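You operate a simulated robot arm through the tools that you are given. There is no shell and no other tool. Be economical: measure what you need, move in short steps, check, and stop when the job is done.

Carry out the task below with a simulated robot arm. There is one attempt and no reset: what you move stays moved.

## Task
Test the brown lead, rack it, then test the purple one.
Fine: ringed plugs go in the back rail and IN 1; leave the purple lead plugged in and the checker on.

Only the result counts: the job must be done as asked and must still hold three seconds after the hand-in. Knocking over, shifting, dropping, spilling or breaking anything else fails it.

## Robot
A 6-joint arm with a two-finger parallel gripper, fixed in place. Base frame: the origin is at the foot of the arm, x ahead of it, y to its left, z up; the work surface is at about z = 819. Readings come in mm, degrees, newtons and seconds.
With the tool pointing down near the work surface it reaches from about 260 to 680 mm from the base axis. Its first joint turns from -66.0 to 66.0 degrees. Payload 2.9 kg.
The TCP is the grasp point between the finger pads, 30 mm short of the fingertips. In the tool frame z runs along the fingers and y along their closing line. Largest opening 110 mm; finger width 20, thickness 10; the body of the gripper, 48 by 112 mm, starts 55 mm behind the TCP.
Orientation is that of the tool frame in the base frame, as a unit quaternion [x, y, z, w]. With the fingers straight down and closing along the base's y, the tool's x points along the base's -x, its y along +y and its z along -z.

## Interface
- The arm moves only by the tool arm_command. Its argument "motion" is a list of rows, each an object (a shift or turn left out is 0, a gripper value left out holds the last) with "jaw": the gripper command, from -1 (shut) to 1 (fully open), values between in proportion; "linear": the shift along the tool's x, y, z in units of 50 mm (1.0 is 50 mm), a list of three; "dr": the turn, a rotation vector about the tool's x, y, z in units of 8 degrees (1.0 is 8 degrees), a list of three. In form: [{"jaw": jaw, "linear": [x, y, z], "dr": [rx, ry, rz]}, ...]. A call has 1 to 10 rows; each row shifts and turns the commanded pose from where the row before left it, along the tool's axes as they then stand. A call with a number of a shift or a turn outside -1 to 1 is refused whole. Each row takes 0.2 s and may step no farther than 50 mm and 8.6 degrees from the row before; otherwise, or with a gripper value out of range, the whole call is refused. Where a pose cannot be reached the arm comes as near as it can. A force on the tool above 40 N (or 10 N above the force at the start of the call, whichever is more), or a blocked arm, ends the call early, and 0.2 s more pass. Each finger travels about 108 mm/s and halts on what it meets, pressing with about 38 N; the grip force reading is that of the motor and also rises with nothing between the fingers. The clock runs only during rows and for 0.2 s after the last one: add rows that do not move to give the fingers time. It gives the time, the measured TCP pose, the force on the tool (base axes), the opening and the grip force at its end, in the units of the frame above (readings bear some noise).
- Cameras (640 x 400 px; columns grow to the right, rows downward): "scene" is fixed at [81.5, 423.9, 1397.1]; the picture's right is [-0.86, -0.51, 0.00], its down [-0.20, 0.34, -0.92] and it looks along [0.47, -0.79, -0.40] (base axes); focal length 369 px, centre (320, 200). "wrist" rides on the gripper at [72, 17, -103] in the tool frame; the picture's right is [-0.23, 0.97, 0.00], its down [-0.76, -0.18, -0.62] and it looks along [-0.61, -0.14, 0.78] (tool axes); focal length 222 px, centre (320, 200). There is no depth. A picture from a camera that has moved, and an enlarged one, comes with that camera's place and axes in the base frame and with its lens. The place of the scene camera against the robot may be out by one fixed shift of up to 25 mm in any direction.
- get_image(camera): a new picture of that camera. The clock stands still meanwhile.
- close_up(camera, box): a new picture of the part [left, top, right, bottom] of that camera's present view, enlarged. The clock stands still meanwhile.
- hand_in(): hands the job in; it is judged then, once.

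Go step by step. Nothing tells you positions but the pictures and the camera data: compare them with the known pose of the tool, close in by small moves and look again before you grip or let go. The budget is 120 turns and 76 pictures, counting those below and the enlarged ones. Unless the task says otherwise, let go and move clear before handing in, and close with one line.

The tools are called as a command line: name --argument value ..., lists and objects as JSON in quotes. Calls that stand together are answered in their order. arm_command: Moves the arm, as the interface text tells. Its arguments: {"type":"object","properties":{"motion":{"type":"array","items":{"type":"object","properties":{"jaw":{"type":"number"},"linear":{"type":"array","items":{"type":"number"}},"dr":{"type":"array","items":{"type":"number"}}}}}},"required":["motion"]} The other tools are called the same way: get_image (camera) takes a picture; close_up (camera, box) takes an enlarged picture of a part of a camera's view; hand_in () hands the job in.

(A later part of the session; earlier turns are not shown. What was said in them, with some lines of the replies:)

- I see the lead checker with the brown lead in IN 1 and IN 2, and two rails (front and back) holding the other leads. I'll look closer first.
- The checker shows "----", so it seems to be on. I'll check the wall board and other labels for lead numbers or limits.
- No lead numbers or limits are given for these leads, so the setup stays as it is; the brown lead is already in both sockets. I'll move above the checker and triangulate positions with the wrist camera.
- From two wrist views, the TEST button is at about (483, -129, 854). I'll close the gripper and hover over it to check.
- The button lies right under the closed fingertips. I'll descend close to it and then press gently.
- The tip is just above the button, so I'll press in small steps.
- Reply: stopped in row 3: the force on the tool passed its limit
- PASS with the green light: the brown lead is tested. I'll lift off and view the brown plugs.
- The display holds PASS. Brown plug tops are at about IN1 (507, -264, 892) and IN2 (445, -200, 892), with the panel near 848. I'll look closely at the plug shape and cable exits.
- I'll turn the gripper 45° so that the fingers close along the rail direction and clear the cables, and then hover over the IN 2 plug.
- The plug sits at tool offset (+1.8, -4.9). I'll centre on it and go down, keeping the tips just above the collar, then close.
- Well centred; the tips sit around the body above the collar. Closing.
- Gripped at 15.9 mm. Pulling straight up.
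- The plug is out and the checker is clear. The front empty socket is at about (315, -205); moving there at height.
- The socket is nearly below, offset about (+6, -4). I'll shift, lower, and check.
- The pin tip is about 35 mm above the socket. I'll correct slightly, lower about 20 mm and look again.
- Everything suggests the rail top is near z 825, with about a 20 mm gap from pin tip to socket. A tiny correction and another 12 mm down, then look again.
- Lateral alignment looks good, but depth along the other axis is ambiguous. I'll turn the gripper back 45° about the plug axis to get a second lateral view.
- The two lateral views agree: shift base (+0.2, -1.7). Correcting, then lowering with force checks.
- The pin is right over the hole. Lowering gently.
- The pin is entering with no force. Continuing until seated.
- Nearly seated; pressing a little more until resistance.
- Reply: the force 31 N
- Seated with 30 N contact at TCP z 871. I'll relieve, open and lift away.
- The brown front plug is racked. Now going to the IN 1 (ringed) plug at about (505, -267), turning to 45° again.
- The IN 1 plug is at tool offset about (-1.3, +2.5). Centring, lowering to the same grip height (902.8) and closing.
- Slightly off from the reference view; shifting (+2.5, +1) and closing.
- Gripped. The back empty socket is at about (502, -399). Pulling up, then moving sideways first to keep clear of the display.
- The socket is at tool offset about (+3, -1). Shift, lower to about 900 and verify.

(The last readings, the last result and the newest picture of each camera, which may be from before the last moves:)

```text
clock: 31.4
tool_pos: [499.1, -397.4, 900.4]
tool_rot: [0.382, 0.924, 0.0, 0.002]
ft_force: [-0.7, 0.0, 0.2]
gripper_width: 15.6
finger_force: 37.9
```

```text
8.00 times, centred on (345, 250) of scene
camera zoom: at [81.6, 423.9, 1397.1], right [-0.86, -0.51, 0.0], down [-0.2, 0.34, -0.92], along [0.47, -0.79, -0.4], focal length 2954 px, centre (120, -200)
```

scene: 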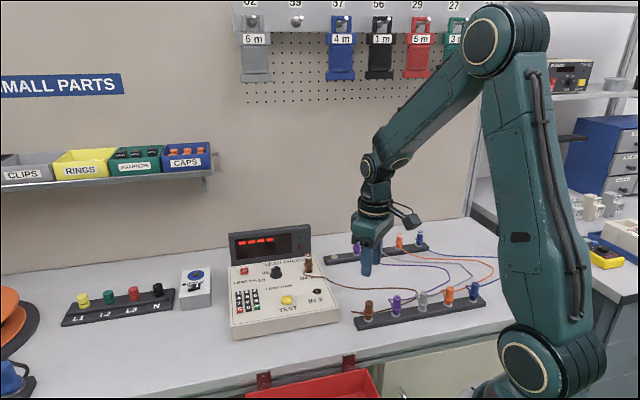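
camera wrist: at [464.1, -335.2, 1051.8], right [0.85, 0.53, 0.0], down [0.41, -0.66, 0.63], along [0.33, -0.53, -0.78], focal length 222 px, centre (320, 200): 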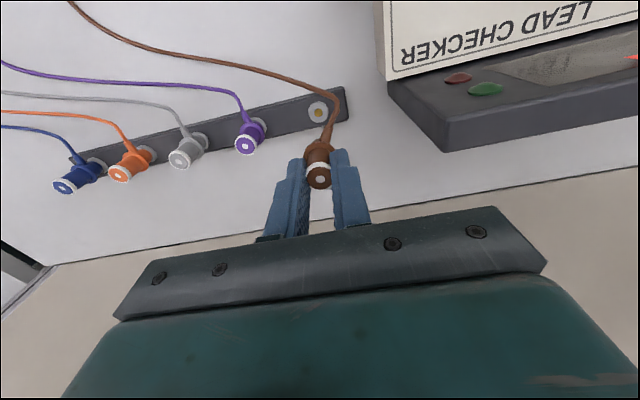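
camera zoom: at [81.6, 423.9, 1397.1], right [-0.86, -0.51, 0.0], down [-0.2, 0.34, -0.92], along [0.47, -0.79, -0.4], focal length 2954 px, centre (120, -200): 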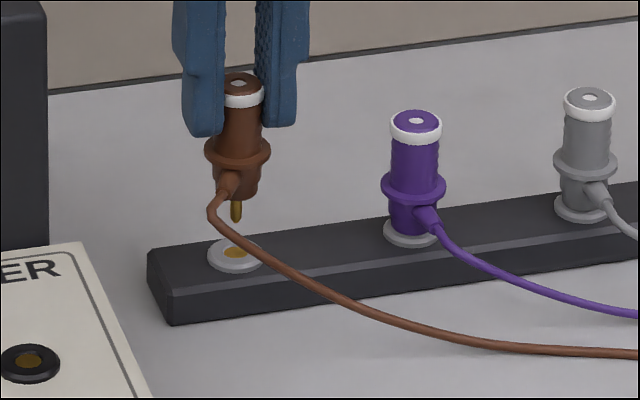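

Alignment looks good in both views. Lowering further toward the hole.

arm_command --motion '[{"linear": [0, 0, 0.1]}, {"linear": [0, 0, 0.1]}, {}]'

close_up --camera "scene" --box '[325, 235, 365, 265]'

close_up --camera "wrist" --box '[280, 110, 360, 160]'

```text
clock: 32.2
tool_pos: [498.3, -398.1, 891.9]
tool_rot: [0.383, 0.924, 0.0, 0.002]
ft_force: [0.1, -0.4, -0.6]
gripper_width: 15.7
finger_force: 38.1
```

```text
13.33 times, centred on (345, 250) of scene
camera zoom: at [81.6, 423.9, 1397.1], right [-0.86, -0.51, 0.0], down [-0.2, 0.34, -0.92], along [0.47, -0.79, -0.4], focal length 4923 px, centre (-13, -467)
```

zoom: 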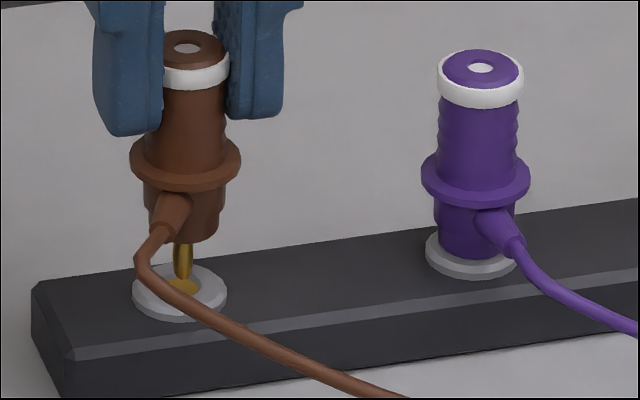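

```text
8.00 times, centred on (320, 135) of wrist
camera zoom: at [460.5, -333.7, 995.4], right [0.85, 0.53, 0.0], down [0.41, -0.66, 0.63], along [0.33, -0.53, -0.78], focal length 1777 px, centre (320, 720)
```

zoom: 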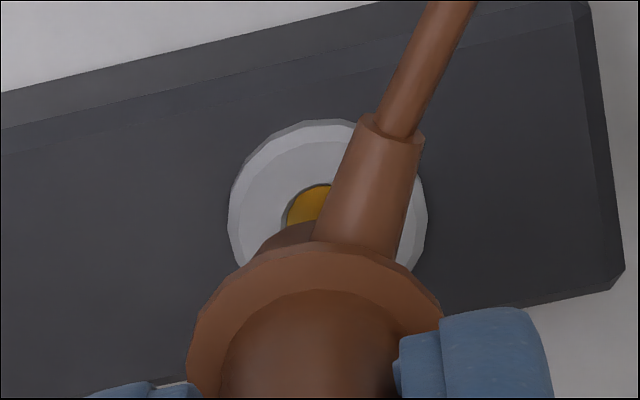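

Cable partly hides the socket, and depth is again ambiguous, so I'll apply a small sideways correction and take the 45°-turned view.

arm_command --motion '[{"linear": [0, 0.012, -0.06]}, {"dr": [0, 0, -0.9375]}, {"dr": [0, 0, -0.9375]}, {"dr": [0, 0, -0.9375]}, {"dr": [0, 0, -0.9375]}, {"dr": [0, 0, -0.9375]}, {"dr": [0, 0, -0.9375]}, {}]'

close_up --camera "wrist" --box '[270, 90, 370, 190]'

```text
clock: 34.0
tool_pos: [499.9, -397.6, 894.8]
tool_rot: [-0.001, 1.0, -0.001, 0.003]
ft_force: [0.5, 0.0, -0.4]
gripper_width: 15.8
finger_force: 37.7
```

```text
4.00 times, centred on (320, 140) of wrist
camera zoom: at [428.0, -379.7, 998.2], right [0.23, 0.97, 0.0], down [0.76, -0.18, 0.63], along [0.61, -0.14, -0.78], focal length 888 px, centre (320, 440)
```

zoom: 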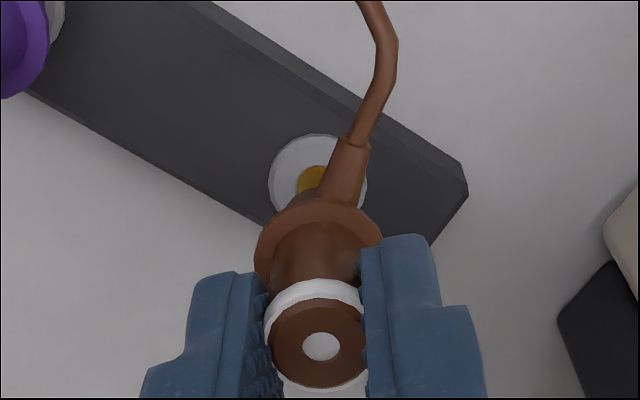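

Within 1 mm. Applying (+0.6, -0.5) and lowering with force checks.

arm_command --motion '[{"linear": [-0.012, -0.01, 0.06]}, {"linear": [0, 0, 0.06]}, {"linear": [0, 0, 0.06]}, {}]'

close_up --camera "scene" --box '[325, 235, 365, 265]'

```text
clock: 35.0
tool_pos: [500.0, -396.6, 885.4]
tool_rot: [0.001, 1.0, 0.0, 0.001]
ft_force: [0.6, -0.1, 2.2]
gripper_width: 15.3
finger_force: 37.8
```

```text
13.33 times, centred on (345, 250) of scene
camera zoom: at [81.5, 423.9, 1397.1], right [-0.86, -0.51, 0.0], down [-0.2, 0.34, -0.92], along [0.47, -0.79, -0.4], focal length 4923 px, centre (-13, -467)
```

zoom: 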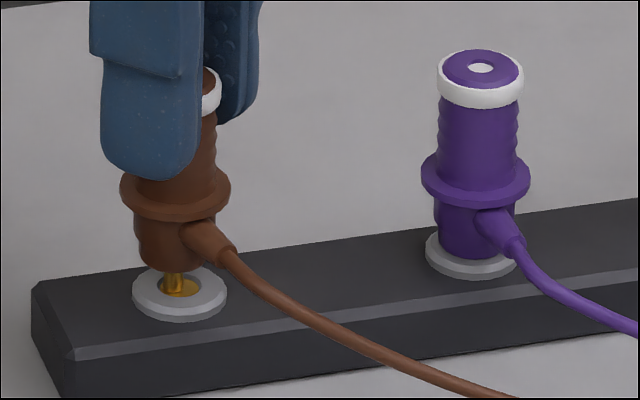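

The pin sits left of the hole centre (gripper rotation moved it a bit). Raising slightly, shifting (-1.8, +0.3) and looking again.

arm_command --motion '[{"linear": [0, 0, -0.08]}, {"linear": [0.036, 0.006, 0]}, {"linear": [0, 0, 0.08]}, {}]'

close_up --camera "scene" --box '[325, 235, 365, 265]'

```text
clock: 36.0
tool_pos: [497.1, -395.6, 885.8]
tool_rot: [0.0, 1.0, -0.002, 0.002]
ft_force: [0.2, -0.4, 2.3]
gripper_width: 15.7
finger_force: 37.9
```

```text
13.33 times, centred on (345, 250) of scene
camera zoom: at [81.5, 423.9, 1397.1], right [-0.86, -0.51, 0.0], down [-0.2, 0.34, -0.92], along [0.47, -0.79, -0.4], focal length 4923 px, centre (-13, -467)
```

zoom: 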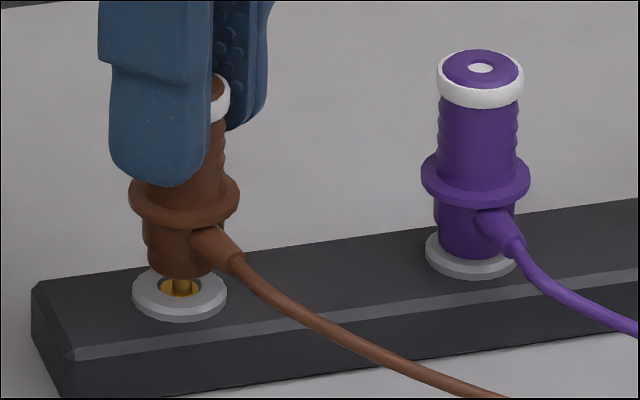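

Pin now centred in the hole. Lowering on.

arm_command --motion '[{"linear": [0, 0, 0.06]}, {"linear": [0, 0, 0.06]}, {"linear": [0, 0, 0.04]}, {}]'

```text
clock: 37.0
tool_pos: [498.1, -398.9, 879.4]
tool_rot: [0.001, 1.0, -0.003, 0.003]
ft_force: [7.6, -9.4, 8.2]
gripper_width: 15.5
finger_force: 38.4
```

Lateral force appeared, pushing toward the back-right; taking a look before continuing.

close_up --camera "scene" --box '[325, 235, 365, 265]'

```text
13.33 times, centred on (345, 250) of scene
camera zoom: at [81.6, 423.8, 1397.1], right [-0.86, -0.51, 0.0], down [-0.2, 0.34, -0.92], along [0.47, -0.79, -0.4], focal length 4923 px, centre (-13, -467)
```

zoom: 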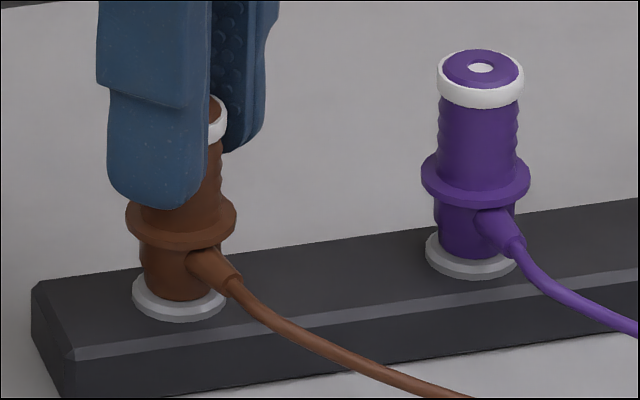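

The pin is guided into the hole. I'll relieve the sideways load by shifting the same way, then press on.

arm_command --motion '[{"linear": [-0.02, -0.044, 0]}, {}]'

arm_command --motion '[{"linear": [0, 0, 0.03]}, {"linear": [0, 0, 0.03]}, {}]'

```text
clock: 37.6
tool_pos: [499.0, -397.9, 877.7]
tool_rot: [0.0, 1.0, 0.0, 0.002]
ft_force: [2.0, 1.6, 17.1]
gripper_width: 15.7
finger_force: 38.0
```

```text
clock: 38.4
tool_pos: [499.9, -397.1, 877.3]
tool_rot: [-0.001, 1.0, -0.001, 0.003]
ft_force: [-3.7, 13.0, 31.8]
gripper_width: 15.4
finger_force: 38.2
```

close_up --camera "scene" --box '[325, 235, 365, 265]'

```text
13.33 times, centred on (345, 250) of scene
camera zoom: at [80.9, 424.6, 1396.9], right [-0.86, -0.51, 0.0], down [-0.2, 0.34, -0.92], along [0.47, -0.79, -0.4], focal length 4923 px, centre (-13, -467)
```

zoom: 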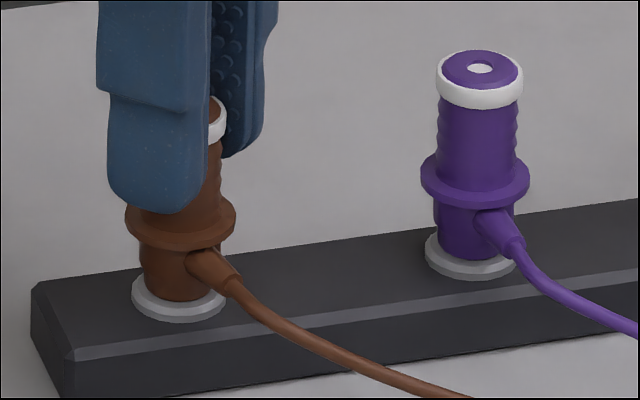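

Compared with its purple neighbour, the brown plug is fully seated. Relieving, releasing and lifting.

arm_command --motion '[{"linear": [0, 0.01, -0.06]}, {"jaw": -0.3}, {}, {"linear": [0, 0, -0.3]}, {"linear": [0, 0, -0.6]}, {"linear": [0, 0, -0.8]}, {"linear": [0, 0, -0.4]}, {}]'

close_up --camera "scene" --box '[220, 210, 500, 345]'

```text
clock: 40.2
tool_pos: [499.7, -401.1, 983.0]
tool_rot: [-0.001, 1.0, -0.001, 0.001]
ft_force: [0.0, -0.3, 0.9]
gripper_width: 38.6
finger_force: 0.1
```

```text
2.29 times, centred on (360, 278) of scene
camera zoom: at [81.5, 423.9, 1397.1], right [-0.86, -0.51, 0.0], down [-0.2, 0.34, -0.92], along [0.47, -0.79, -0.4], focal length 844 px, centre (229, 23)
```

zoom: 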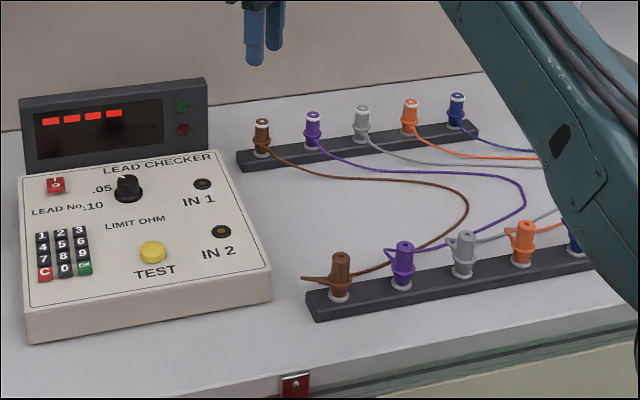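

Brown lead is racked in both rails. Now to the purple ringed plug on the back rail at about (454, -442).

arm_command --motion '[{"linear": [0.457, -0.416, 0]}, {"linear": [0.457, -0.416, 0]}, {"dr": [0, 0, 0.9375]}, {"dr": [0, 0, 0.9375]}, {"dr": [0, 0, 0.9375]}, {"dr": [0, 0, 0.9375]}, {"dr": [0, 0, 0.9375]}, {"dr": [0, 0, 0.9375]}, {"linear": [0, 0, 0.9]}, {"linear": [0, 0, 0.2]}]'

close_up --camera "wrist" --box '[260, 90, 380, 250]'

```text
clock: 42.4
tool_pos: [453.9, -440.1, 927.5]
tool_rot: [0.383, 0.924, 0.001, 0.001]
ft_force: [0.6, 1.5, -0.3]
gripper_width: 38.4
finger_force: 0.0
```

```text
2.50 times, centred on (320, 170) of wrist
camera zoom: at [415.0, -376.5, 1031.5], right [0.85, 0.53, 0.0], down [0.41, -0.66, 0.62], along [0.33, -0.53, -0.78], focal length 555 px, centre (320, 275)
```

zoom: 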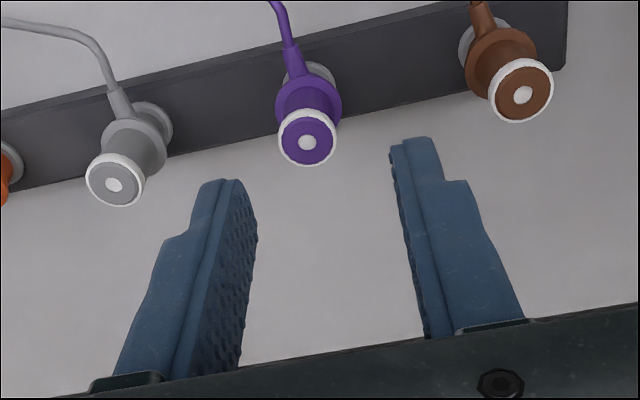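

Purple ringed plug is at offset about (-2.3, -4.4). Centring and lowering to grip height (about 878.5).

arm_command --motion '[{"linear": [-0.046, -0.088, 0.2]}, {"linear": [0, 0, 0.4]}, {"linear": [0, 0, 0.38]}, {}]'

close_up --camera "wrist" --box '[260, 90, 380, 250]'

```text
clock: 43.4
tool_pos: [450.3, -445.3, 878.3]
tool_rot: [0.383, 0.924, 0.0, 0.002]
ft_force: [0.6, -0.3, 0.6]
gripper_width: 38.5
finger_force: 0.1
```

```text
2.50 times, centred on (320, 170) of wrist
camera zoom: at [412.7, -380.8, 982.4], right [0.85, 0.53, 0.0], down [0.41, -0.66, 0.63], along [0.33, -0.53, -0.78], focal length 555 px, centre (320, 275)
```

zoom: 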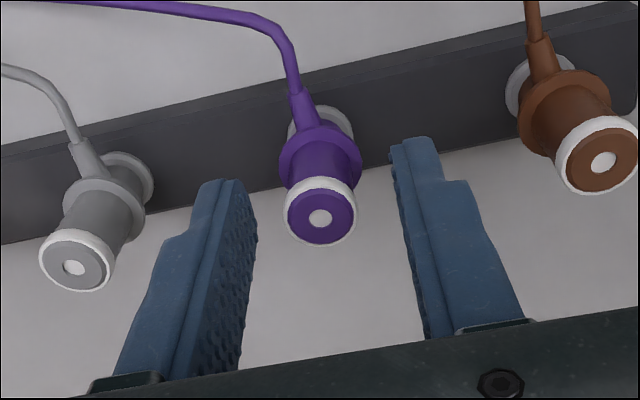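

Nearly ideal; +1.5 mm in x, then close and pull up.

arm_command --motion '[{"linear": [0.03, 0.004, 0]}, {"jaw": -1}, {}, {}]'

arm_command --motion '[{"linear": [0, 0, -0.1]}, {"linear": [0, 0, -0.3]}, {"linear": [0, 0, -0.5]}, {"linear": [0, 0, -0.9]}, {"linear": [0, 0, -0.4]}, {}]'

close_up --camera "wrist" --box '[260, 90, 380, 250]'

```text
clock: 44.4
tool_pos: [449.8, -442.8, 876.9]
tool_rot: [0.383, 0.924, 0.0, 0.001]
ft_force: [-2.5, -3.5, -1.0]
gripper_width: 15.3
finger_force: 37.9
```

```text
clock: 45.8
tool_pos: [450.2, -445.9, 989.4]
tool_rot: [0.383, 0.924, 0.0, 0.002]
ft_force: [0.6, 0.8, -0.1]
gripper_width: 15.3
finger_force: 37.6
```

```text
2.50 times, centred on (320, 170) of wrist
camera zoom: at [411.0, -381.4, 1092.9], right [0.85, 0.53, 0.0], down [0.41, -0.66, 0.63], along [0.33, -0.53, -0.78], focal length 555 px, centre (320, 275)
```

zoom: 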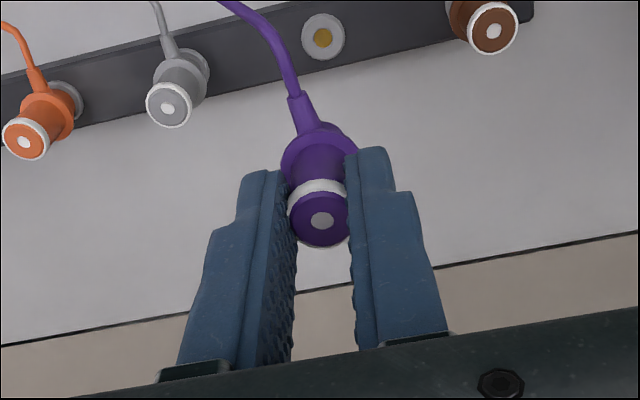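

Purple plug is out and held like the others. Moving to IN 1: forward first (away from the display), then sideways.

arm_command --motion '[{"linear": [0.89, 0, 0]}, {"linear": [0.89, 0, 0]}, {"linear": [0, 0.836, 0]}, {"linear": [0, 0.836, 0]}, {"linear": [0, 0.836, 0]}, {"linear": [0, 0.836, 0]}, {"linear": [0, 0, 0.5]}, {"linear": [0, 0, 0.5]}, {}]'

close_up --camera "wrist" --box '[270, 90, 370, 190]'

close_up --camera "scene" --box '[280, 240, 340, 290]'

```text
clock: 47.8
tool_pos: [506.6, -263.5, 938.6]
tool_rot: [0.382, 0.924, 0.0, 0.002]
ft_force: [-0.1, -0.6, 0.1]
gripper_width: 16.0
finger_force: 38.5
```

```text
4.00 times, centred on (320, 140) of wrist
camera zoom: at [466.9, -200.1, 1041.8], right [0.85, 0.53, 0.0], down [0.41, -0.66, 0.63], along [0.33, -0.53, -0.78], focal length 888 px, centre (320, 440)
```

zoom: 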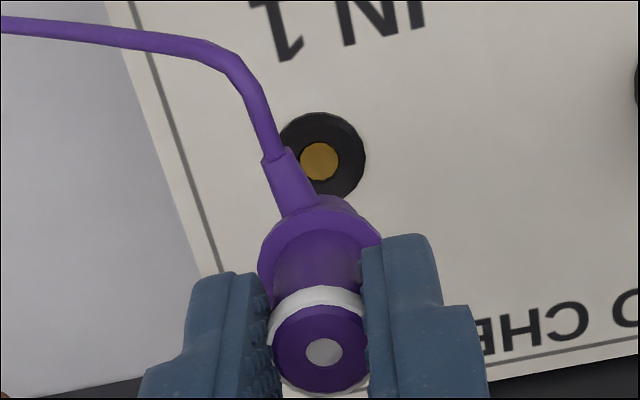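

```text
8.00 times, centred on (310, 265) of scene
camera zoom: at [81.6, 423.9, 1397.1], right [-0.86, -0.51, 0.0], down [-0.2, 0.34, -0.92], along [0.47, -0.79, -0.4], focal length 2954 px, centre (400, -320)
```

zoom: 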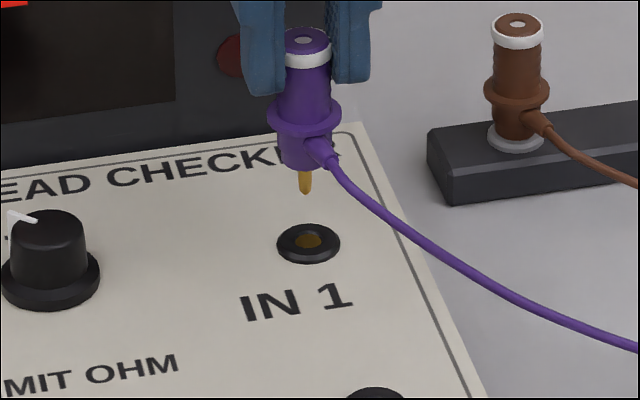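

Lateral alignment is good; the pin is about 18 mm above the hole. Lowering 14 mm and re-checking.

arm_command --motion '[{"linear": [0, 0, 0.14]}, {"linear": [0, -0.006, 0.14]}, {}]'

close_up --camera "scene" --box '[290, 245, 330, 275]'

```text
clock: 48.6
tool_pos: [504.1, -263.4, 925.6]
tool_rot: [0.383, 0.924, 0.001, 0.003]
ft_force: [-0.1, -1.3, -0.9]
gripper_width: 16.0
finger_force: 37.6
```

```text
13.33 times, centred on (310, 260) of scene
camera zoom: at [81.6, 423.9, 1397.1], right [-0.86, -0.51, 0.0], down [-0.2, 0.34, -0.92], along [0.47, -0.79, -0.4], focal length 4923 px, centre (453, -600)
```

zoom: 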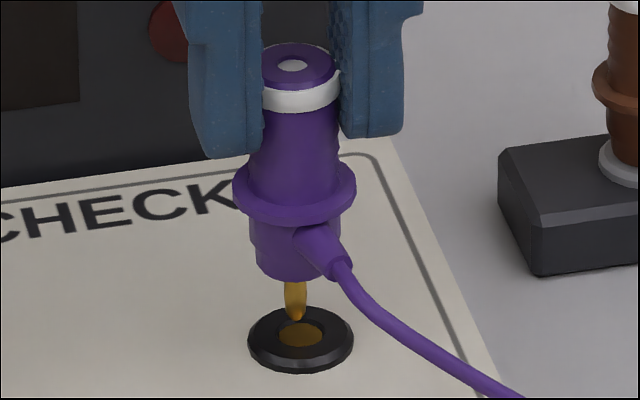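

arm_command --motion '[{"linear": [-0.02, -0.016, 0]}, {}]'

close_up --camera "wrist" --box '[270, 90, 370, 190]'

```text
clock: 49.2
tool_pos: [504.6, -265.7, 923.2]
tool_rot: [0.383, 0.924, 0.0, 0.003]
ft_force: [-0.1, 1.0, -0.3]
gripper_width: 16.1
finger_force: 37.7
```

```text
4.00 times, centred on (320, 140) of wrist
camera zoom: at [467.3, -200.9, 1027.8], right [0.85, 0.53, 0.0], down [0.41, -0.66, 0.63], along [0.33, -0.53, -0.78], focal length 888 px, centre (320, 440)
```

zoom: 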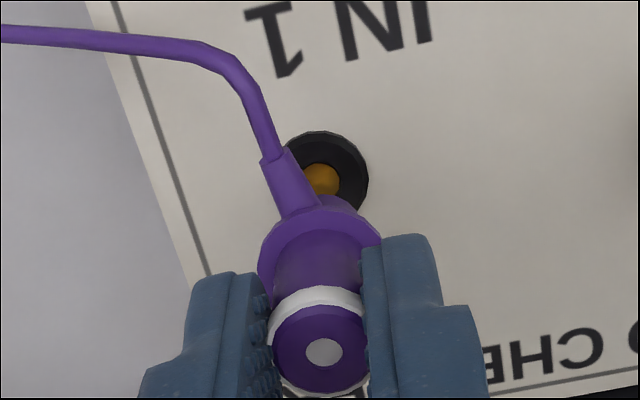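

Well aligned. Lowering with force monitoring.

arm_command --motion '[{"linear": [-0.01, 0, 0.06]}, {"linear": [0, 0, 0.06]}, {"linear": [0, 0, 0.04]}, {}]'

close_up --camera "scene" --box '[290, 245, 330, 275]'

```text
clock: 50.2
tool_pos: [506.2, -265.5, 916.8]
tool_rot: [0.382, 0.924, -0.001, 0.003]
ft_force: [0.4, -0.4, -0.5]
gripper_width: 16.0
finger_force: 37.7
```

```text
13.33 times, centred on (310, 260) of scene
camera zoom: at [81.6, 423.9, 1397.1], right [-0.86, -0.51, 0.0], down [-0.2, 0.34, -0.92], along [0.47, -0.79, -0.4], focal length 4923 px, centre (453, -600)
```

zoom: 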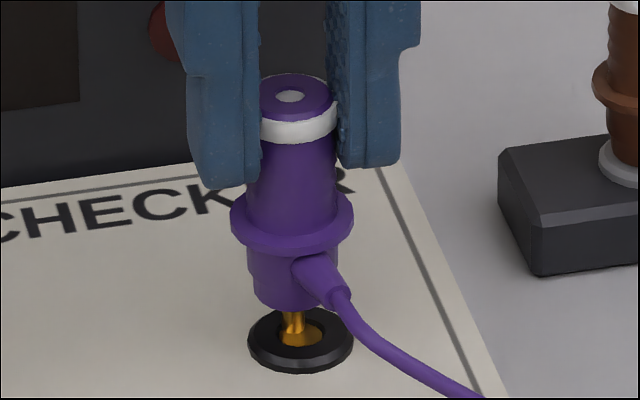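

Pin needs ~1.4 mm to the right (tool -y). Shifting and continuing down.

arm_command --motion '[{"linear": [0, -0.028, 0]}, {"linear": [0, 0, 0.04]}, {"linear": [0, 0, 0.04]}, {}]'

arm_command --motion '[{"linear": [0, 0, 0.03]}, {"linear": [0, 0, 0.03]}, {}]'

```text
clock: 51.2
tool_pos: [505.2, -266.4, 912.6]
tool_rot: [0.382, 0.924, 0.0, 0.002]
ft_force: [-0.3, 0.2, -0.7]
gripper_width: 15.7
finger_force: 37.9
```

```text
clock: 52.0
tool_pos: [505.4, -264.6, 908.8]
tool_rot: [0.383, 0.924, 0.001, 0.002]
ft_force: [-0.3, 0.5, -0.7]
gripper_width: 16.2
finger_force: 37.9
```

arm_command --motion '[{"linear": [0, 0, 0.03]}, {"linear": [0, 0, 0.03]}, {}]'

close_up --camera "scene" --box '[290, 245, 330, 275]'

```text
clock: 52.8
tool_pos: [506.0, -266.6, 908.4]
tool_rot: [0.383, 0.924, 0.0, 0.004]
ft_force: [-4.8, 2.7, 21.2]
gripper_width: 15.9
finger_force: 38.2
```

```text
13.33 times, centred on (310, 260) of scene
camera zoom: at [81.1, 424.2, 1397.0], right [-0.86, -0.51, 0.0], down [-0.2, 0.34, -0.92], along [0.47, -0.79, -0.4], focal length 4923 px, centre (453, -600)
```

zoom: 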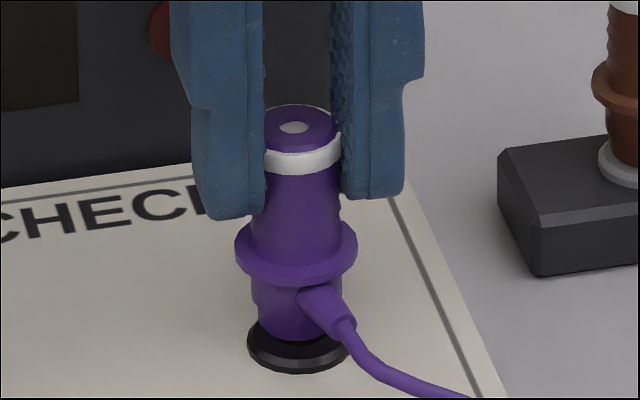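

Not fully down yet (about 2–3 mm to go) and side force points toward the front. Shifting 1 mm that way and pressing again.

arm_command --motion '[{"linear": [0, 0, -0.04]}, {"linear": [0.02, 0, 0]}, {"linear": [0, 0, 0.05]}, {"linear": [0, 0, 0.03]}, {}]'

```text
clock: 54.0
tool_pos: [506.0, -266.3, 905.6]
tool_rot: [0.383, 0.924, 0.0, 0.005]
ft_force: [-2.6, -4.0, 30.2]
gripper_width: 15.9
finger_force: 37.9
```

close_up --camera "scene" --box '[290, 245, 330, 275]'

```text
13.33 times, centred on (310, 260) of scene
camera zoom: at [81.0, 424.1, 1397.0], right [-0.86, -0.51, 0.0], down [-0.2, 0.34, -0.92], along [0.47, -0.79, -0.4], focal length 4923 px, centre (453, -600)
```

zoom: 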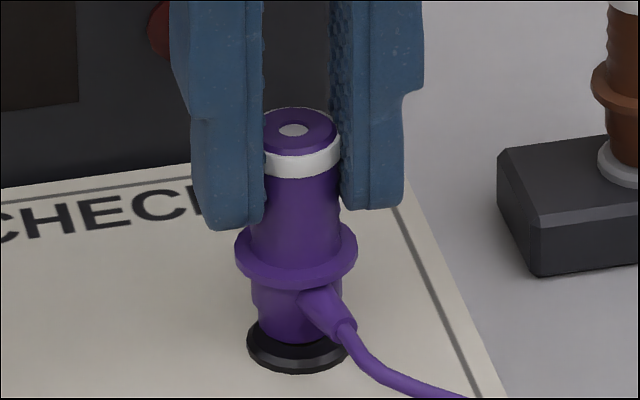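

The fingers slid slightly on the plug: it has bottomed out, so it's seated. Releasing and lifting.

arm_command --motion '[{"linear": [0, 0, -0.06]}, {"jaw": -0.3}, {}, {"linear": [0, 0, -0.3]}, {"linear": [0, 0, -0.6]}, {"linear": [0, 0, -0.6]}, {}]'

close_up --camera "scene" --box '[260, 220, 480, 340]'

```text
clock: 55.6
tool_pos: [503.2, -265.3, 982.4]
tool_rot: [0.383, 0.924, 0.0, 0.002]
ft_force: [0.3, 0.0, 0.1]
gripper_width: 38.4
finger_force: 0.1
```

```text
2.91 times, centred on (370, 280) of scene
camera zoom: at [81.5, 423.9, 1397.1], right [-0.86, -0.51, 0.0], down [-0.2, 0.34, -0.92], along [0.47, -0.79, -0.4], focal length 1074 px, centre (174, -33)
```

zoom: 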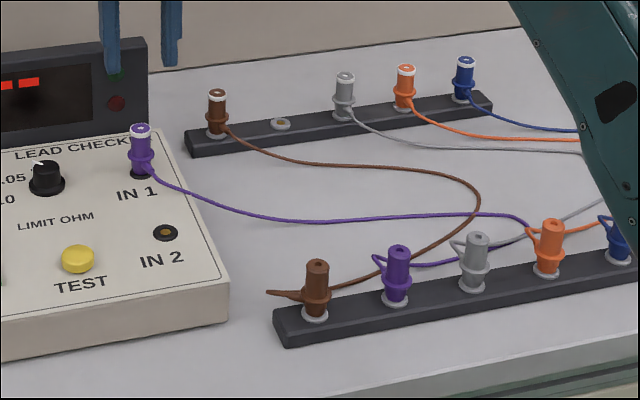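

Purple ringed plug is in IN 1. Now to the purple front plug at about (261, -250).

arm_command --motion '[{"linear": [0.731, -0.643, 0]}, {"linear": [0.731, -0.643, 0]}, {"linear": [0.731, -0.643, 0]}, {"linear": [0.731, -0.643, 0]}, {"linear": [0.731, -0.643, 0]}, {"linear": [0, 0, 0.6]}, {"linear": [0, 0, 0.6]}, {}]'

close_up --camera "wrist" --box '[260, 90, 380, 250]'

```text
clock: 57.4
tool_pos: [264.5, -247.6, 922.9]
tool_rot: [0.383, 0.924, 0.0, 0.002]
ft_force: [-0.5, -0.3, 0.7]
gripper_width: 38.4
finger_force: 0.1
```

```text
2.50 times, centred on (320, 170) of wrist
camera zoom: at [226.8, -183.5, 1026.3], right [0.85, 0.53, 0.0], down [0.41, -0.66, 0.62], along [0.33, -0.53, -0.78], focal length 555 px, centre (320, 275)
```

zoom: 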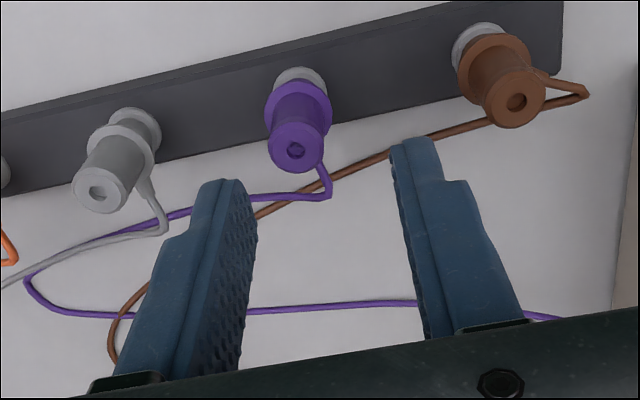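

Offset about (-3, -9). Centring and lowering to 872.

arm_command --motion '[{"linear": [-0.06, -0.18, 0.2]}, {"linear": [0, 0, 0.4]}, {"linear": [0, 0, 0.4]}, {}]'

close_up --camera "wrist" --box '[260, 90, 380, 250]'

```text
clock: 58.4
tool_pos: [258.7, -257.1, 870.6]
tool_rot: [0.382, 0.924, 0.0, 0.002]
ft_force: [0.0, -0.8, 0.2]
gripper_width: 38.2
finger_force: 0.2
```

```text
2.50 times, centred on (320, 170) of wrist
camera zoom: at [220.0, -193.5, 975.3], right [0.85, 0.53, 0.0], down [0.41, -0.66, 0.63], along [0.33, -0.53, -0.78], focal length 555 px, centre (320, 275)
```

zoom: 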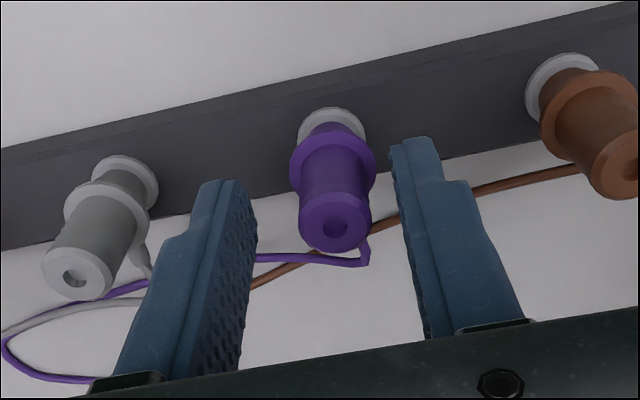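

Sideways fix +3.9 mm, close, and pull up.

arm_command --motion '[{"linear": [0, 0.078, 0]}, {"jaw": -1}, {}, {}]'

arm_command --motion '[{"linear": [0, 0, -0.1]}, {"linear": [0, 0, -0.3]}, {"linear": [0, 0, -0.5]}, {"linear": [0, 0, -0.8]}, {"linear": [0, 0, -0.3]}, {}]'

```text
clock: 59.4
tool_pos: [261.1, -255.1, 871.7]
tool_rot: [0.383, 0.924, 0.0, 0.002]
ft_force: [-0.5, -0.1, 1.6]
gripper_width: 15.6
finger_force: 37.7
```

```text
clock: 60.8
tool_pos: [260.3, -255.0, 971.6]
tool_rot: [0.382, 0.924, 0.0, 0.001]
ft_force: [0.4, 1.0, -0.3]
gripper_width: 15.1
finger_force: 38.8
```

Held. Moving to IN 2 at (442.4, -203).

arm_command --motion '[{"linear": [-0.459, 0.8265, 0]}, {"linear": [-0.459, 0.8265, 0]}, {"linear": [-0.459, 0.8265, 0]}, {"linear": [-0.459, 0.8265, 0]}, {"linear": [0, 0, 0.5]}, {"linear": [0, 0, 0.4]}, {}]'

close_up --camera "scene" --box '[295, 255, 345, 305]'

close_up --camera "wrist" --box '[270, 90, 370, 190]'

```text
clock: 62.4
tool_pos: [440.7, -202.1, 925.6]
tool_rot: [0.382, 0.924, 0.0, 0.002]
ft_force: [-0.1, -0.6, -0.5]
gripper_width: 15.8
finger_force: 37.9
```

```text
8.00 times, centred on (320, 280) of scene
camera zoom: at [81.6, 423.9, 1397.1], right [-0.86, -0.51, 0.0], down [-0.2, 0.34, -0.92], along [0.47, -0.79, -0.4], focal length 2954 px, centre (320, -440)
```

zoom: 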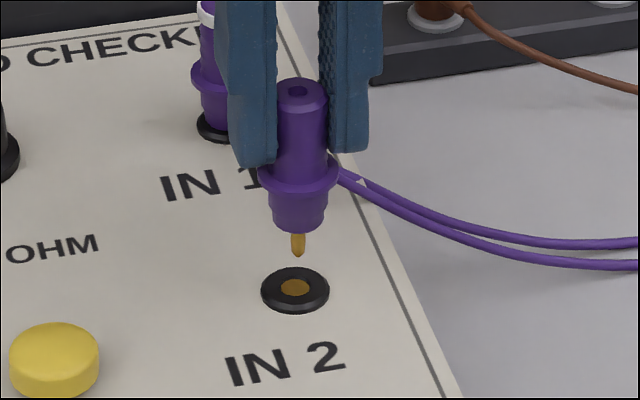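

```text
4.00 times, centred on (320, 140) of wrist
camera zoom: at [403.0, -138.2, 1029.7], right [0.85, 0.53, 0.0], down [0.41, -0.66, 0.62], along [0.33, -0.53, -0.78], focal length 888 px, centre (320, 440)
```

zoom: 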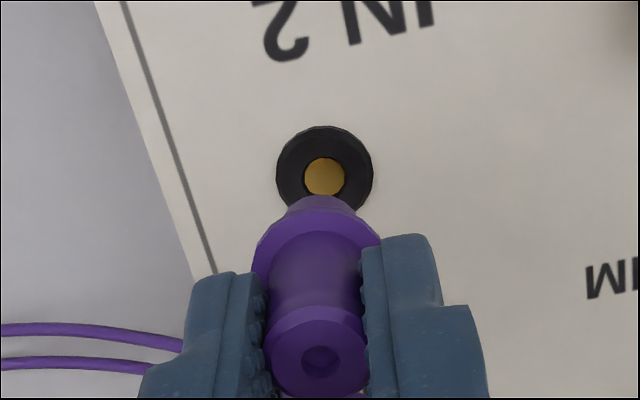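

Shift (-1.2, +1.1) mm, then lower to the hole and check.

arm_command --motion '[{"linear": [-0.024, 0.022, 0.1]}, {"linear": [0, 0, 0.1]}, {"linear": [0, 0, 0.04]}, {}]'

close_up --camera "scene" --box '[295, 265, 335, 295]'

```text
clock: 63.4
tool_pos: [442.9, -203.7, 914.4]
tool_rot: [0.383, 0.924, 0.0, 0.002]
ft_force: [0.3, -0.4, -0.7]
gripper_width: 16.0
finger_force: 38.2
```

```text
13.33 times, centred on (315, 280) of scene
camera zoom: at [81.6, 423.9, 1397.1], right [-0.86, -0.51, 0.0], down [-0.2, 0.34, -0.92], along [0.47, -0.79, -0.4], focal length 4923 px, centre (387, -867)
```

zoom: 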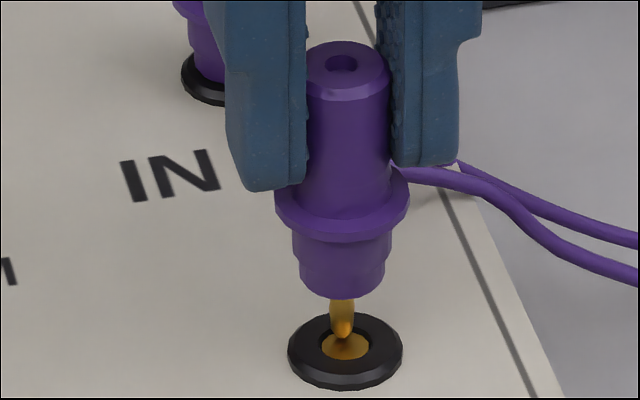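

Pin over the hole. Nudging 0.4 mm and lowering.

arm_command --motion '[{"linear": [0, -0.008, 0.04]}, {"linear": [0, 0, 0.06]}, {"linear": [0, 0, 0.04]}, {}]'

arm_command --motion '[{"linear": [0, 0, 0.03]}, {"linear": [0, 0, 0.03]}, {}]'

```text
clock: 64.4
tool_pos: [443.1, -203.7, 907.5]
tool_rot: [0.382, 0.924, 0.0, 0.002]
ft_force: [1.3, -1.5, 1.4]
gripper_width: 15.9
finger_force: 37.9
```

```text
clock: 65.2
tool_pos: [442.6, -203.4, 905.6]
tool_rot: [0.383, 0.924, 0.0, 0.001]
ft_force: [1.0, -0.4, 1.0]
gripper_width: 16.0
finger_force: 37.9
```

arm_command --motion '[{"linear": [0, 0, 0.03]}, {"linear": [0, 0, 0.03]}, {"linear": [0, 0, 0.02]}, {}]'

close_up --camera "scene" --box '[290, 245, 340, 300]'

```text
clock: 66.2
tool_pos: [442.8, -201.3, 901.2]
tool_rot: [0.382, 0.924, 0.001, 0.001]
ft_force: [-14.3, 13.1, 25.0]
gripper_width: 16.2
finger_force: 38.0
```

```text
7.27 times, centred on (315, 272) of scene
camera zoom: at [80.9, 424.4, 1396.9], right [-0.86, -0.51, 0.0], down [-0.2, 0.34, -0.92], along [0.47, -0.79, -0.4], focal length 2686 px, centre (356, -327)
```

zoom: 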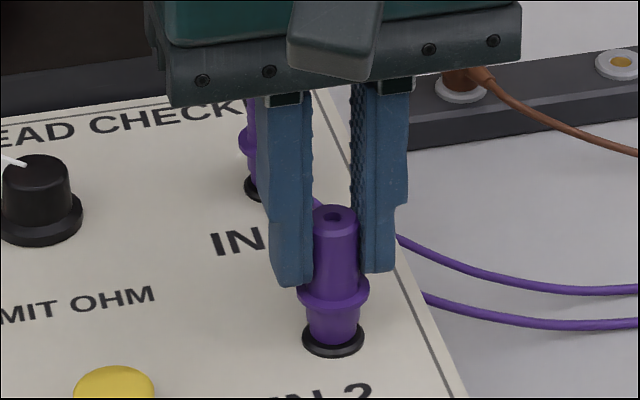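

Seated exactly like the brown was. Relieving, releasing and lifting; then go over TEST with closed fingers.

arm_command --motion '[{"linear": [0.02, 0, -0.04]}, {"jaw": -0.3}, {}, {"linear": [0, 0, -0.3]}, {"linear": [0, 0, -0.6]}, {"linear": [0, 0, -0.6]}, {}]'

```text
clock: 67.8
tool_pos: [442.3, -202.8, 977.8]
tool_rot: [0.382, 0.924, 0.0, 0.002]
ft_force: [-0.8, -0.9, 0.1]
gripper_width: 38.7
finger_force: 0.1
```

arm_command --motion '[{"linear": [0.23, 0.8, 0], "jaw": -1}, {"linear": [0.23, 0.8, 0]}, {"linear": [0, 0, 0.6]}, {"linear": [0, 0, 0.6]}, {"linear": [0, 0, 0.5]}, {}]'

close_up --camera "scene" --box '[220, 220, 350, 345]'

```text
clock: 69.2
tool_pos: [483.8, -128.8, 894.2]
tool_rot: [0.383, 0.924, 0.0, 0.002]
ft_force: [0.2, 0.4, -0.7]
gripper_width: 0.2
finger_force: 37.7
```

```text
3.20 times, centred on (285, 282) of scene
camera zoom: at [81.5, 423.9, 1397.1], right [-0.86, -0.51, 0.0], down [-0.2, 0.34, -0.92], along [0.47, -0.79, -0.4], focal length 1182 px, centre (432, -64)
```

zoom: 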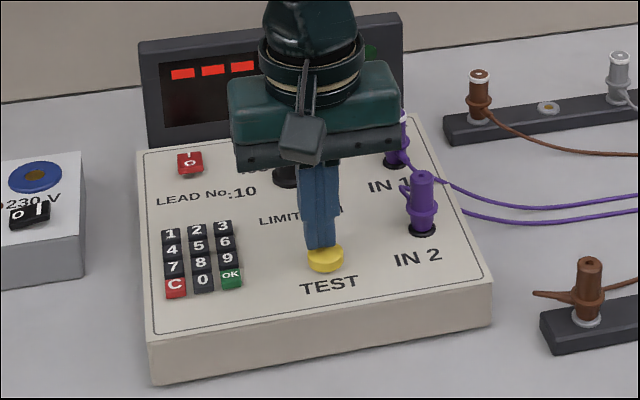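

Over the button; pressing.

arm_command --motion '[{"linear": [0, 0, 0.1]}, {"linear": [0, 0, 0.06]}, {"linear": [0, 0, 0.04]}, {"linear": [0, 0, 0.04]}, {}]'

close_up --camera "scene" --box '[220, 220, 350, 345]'

```text
clock: 70.6
tool_pos: [485.0, -129.5, 884.5]
tool_rot: [0.382, 0.924, 0.0, 0.002]
ft_force: [-7.0, 1.8, 13.9]
gripper_width: 0.0
finger_force: 38.0
stopped in row 5: the force on the tool passed its limit (the readings are from after the stop); the commanded pose is now the measured one
```

```text
3.20 times, centred on (285, 282) of scene
camera zoom: at [81.2, 424.0, 1397.1], right [-0.86, -0.51, 0.0], down [-0.2, 0.34, -0.92], along [0.47, -0.79, -0.4], focal length 1182 px, centre (432, -64)
```

zoom: 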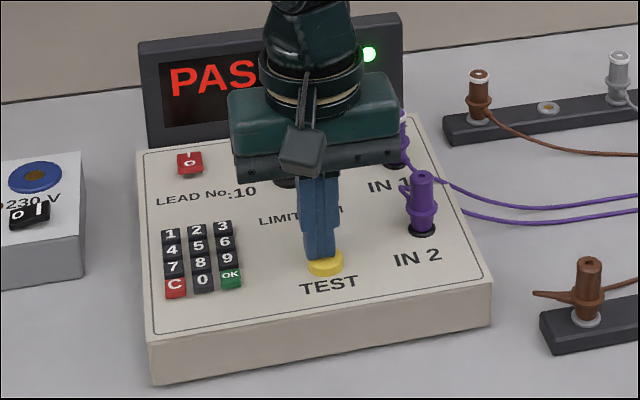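

PASS for the purple lead as well, with the green lamp on. Lifting straight up and clear, then a final check.

arm_command --motion '[{"linear": [0, 0, -0.3]}, {"linear": [0, 0, -0.8]}, {"linear": [0, 0, -0.8]}, {"linear": [0, 0, -0.8]}, {}]'

close_up --camera "scene" --box '[220, 200, 500, 375]'

```text
clock: 71.8
tool_pos: [482.5, -131.1, 1019.1]
tool_rot: [0.382, 0.924, 0.0, 0.002]
ft_force: [1.3, -0.3, -0.3]
gripper_width: 0.0
finger_force: 37.5
```

```text
2.29 times, centred on (360, 288) of scene
camera zoom: at [81.5, 423.9, 1397.1], right [-0.86, -0.51, 0.0], down [-0.2, 0.34, -0.92], along [0.47, -0.79, -0.4], focal length 844 px, centre (229, 0)
```

zoom: 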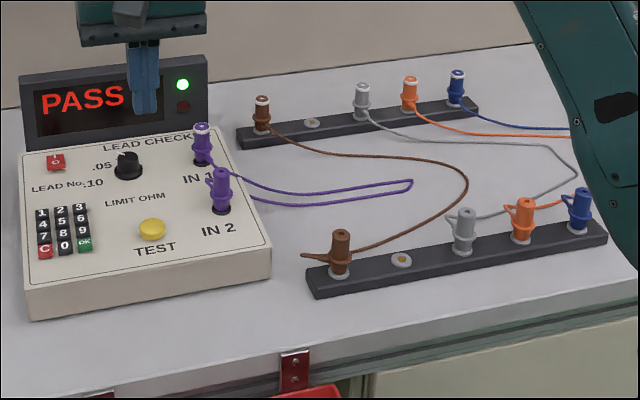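

The final view shows PASS with the brown lead in both rails, the purple lead in IN 1 and IN 2, the checker on and the arm clear. Handing in.

hand_in

```text
The job is handed in.
```

Both leads tested PASS: the brown lead is racked (ringed plug in the back rail), and the purple lead is still plugged in (ringed plug in IN 1) with the checker left on.
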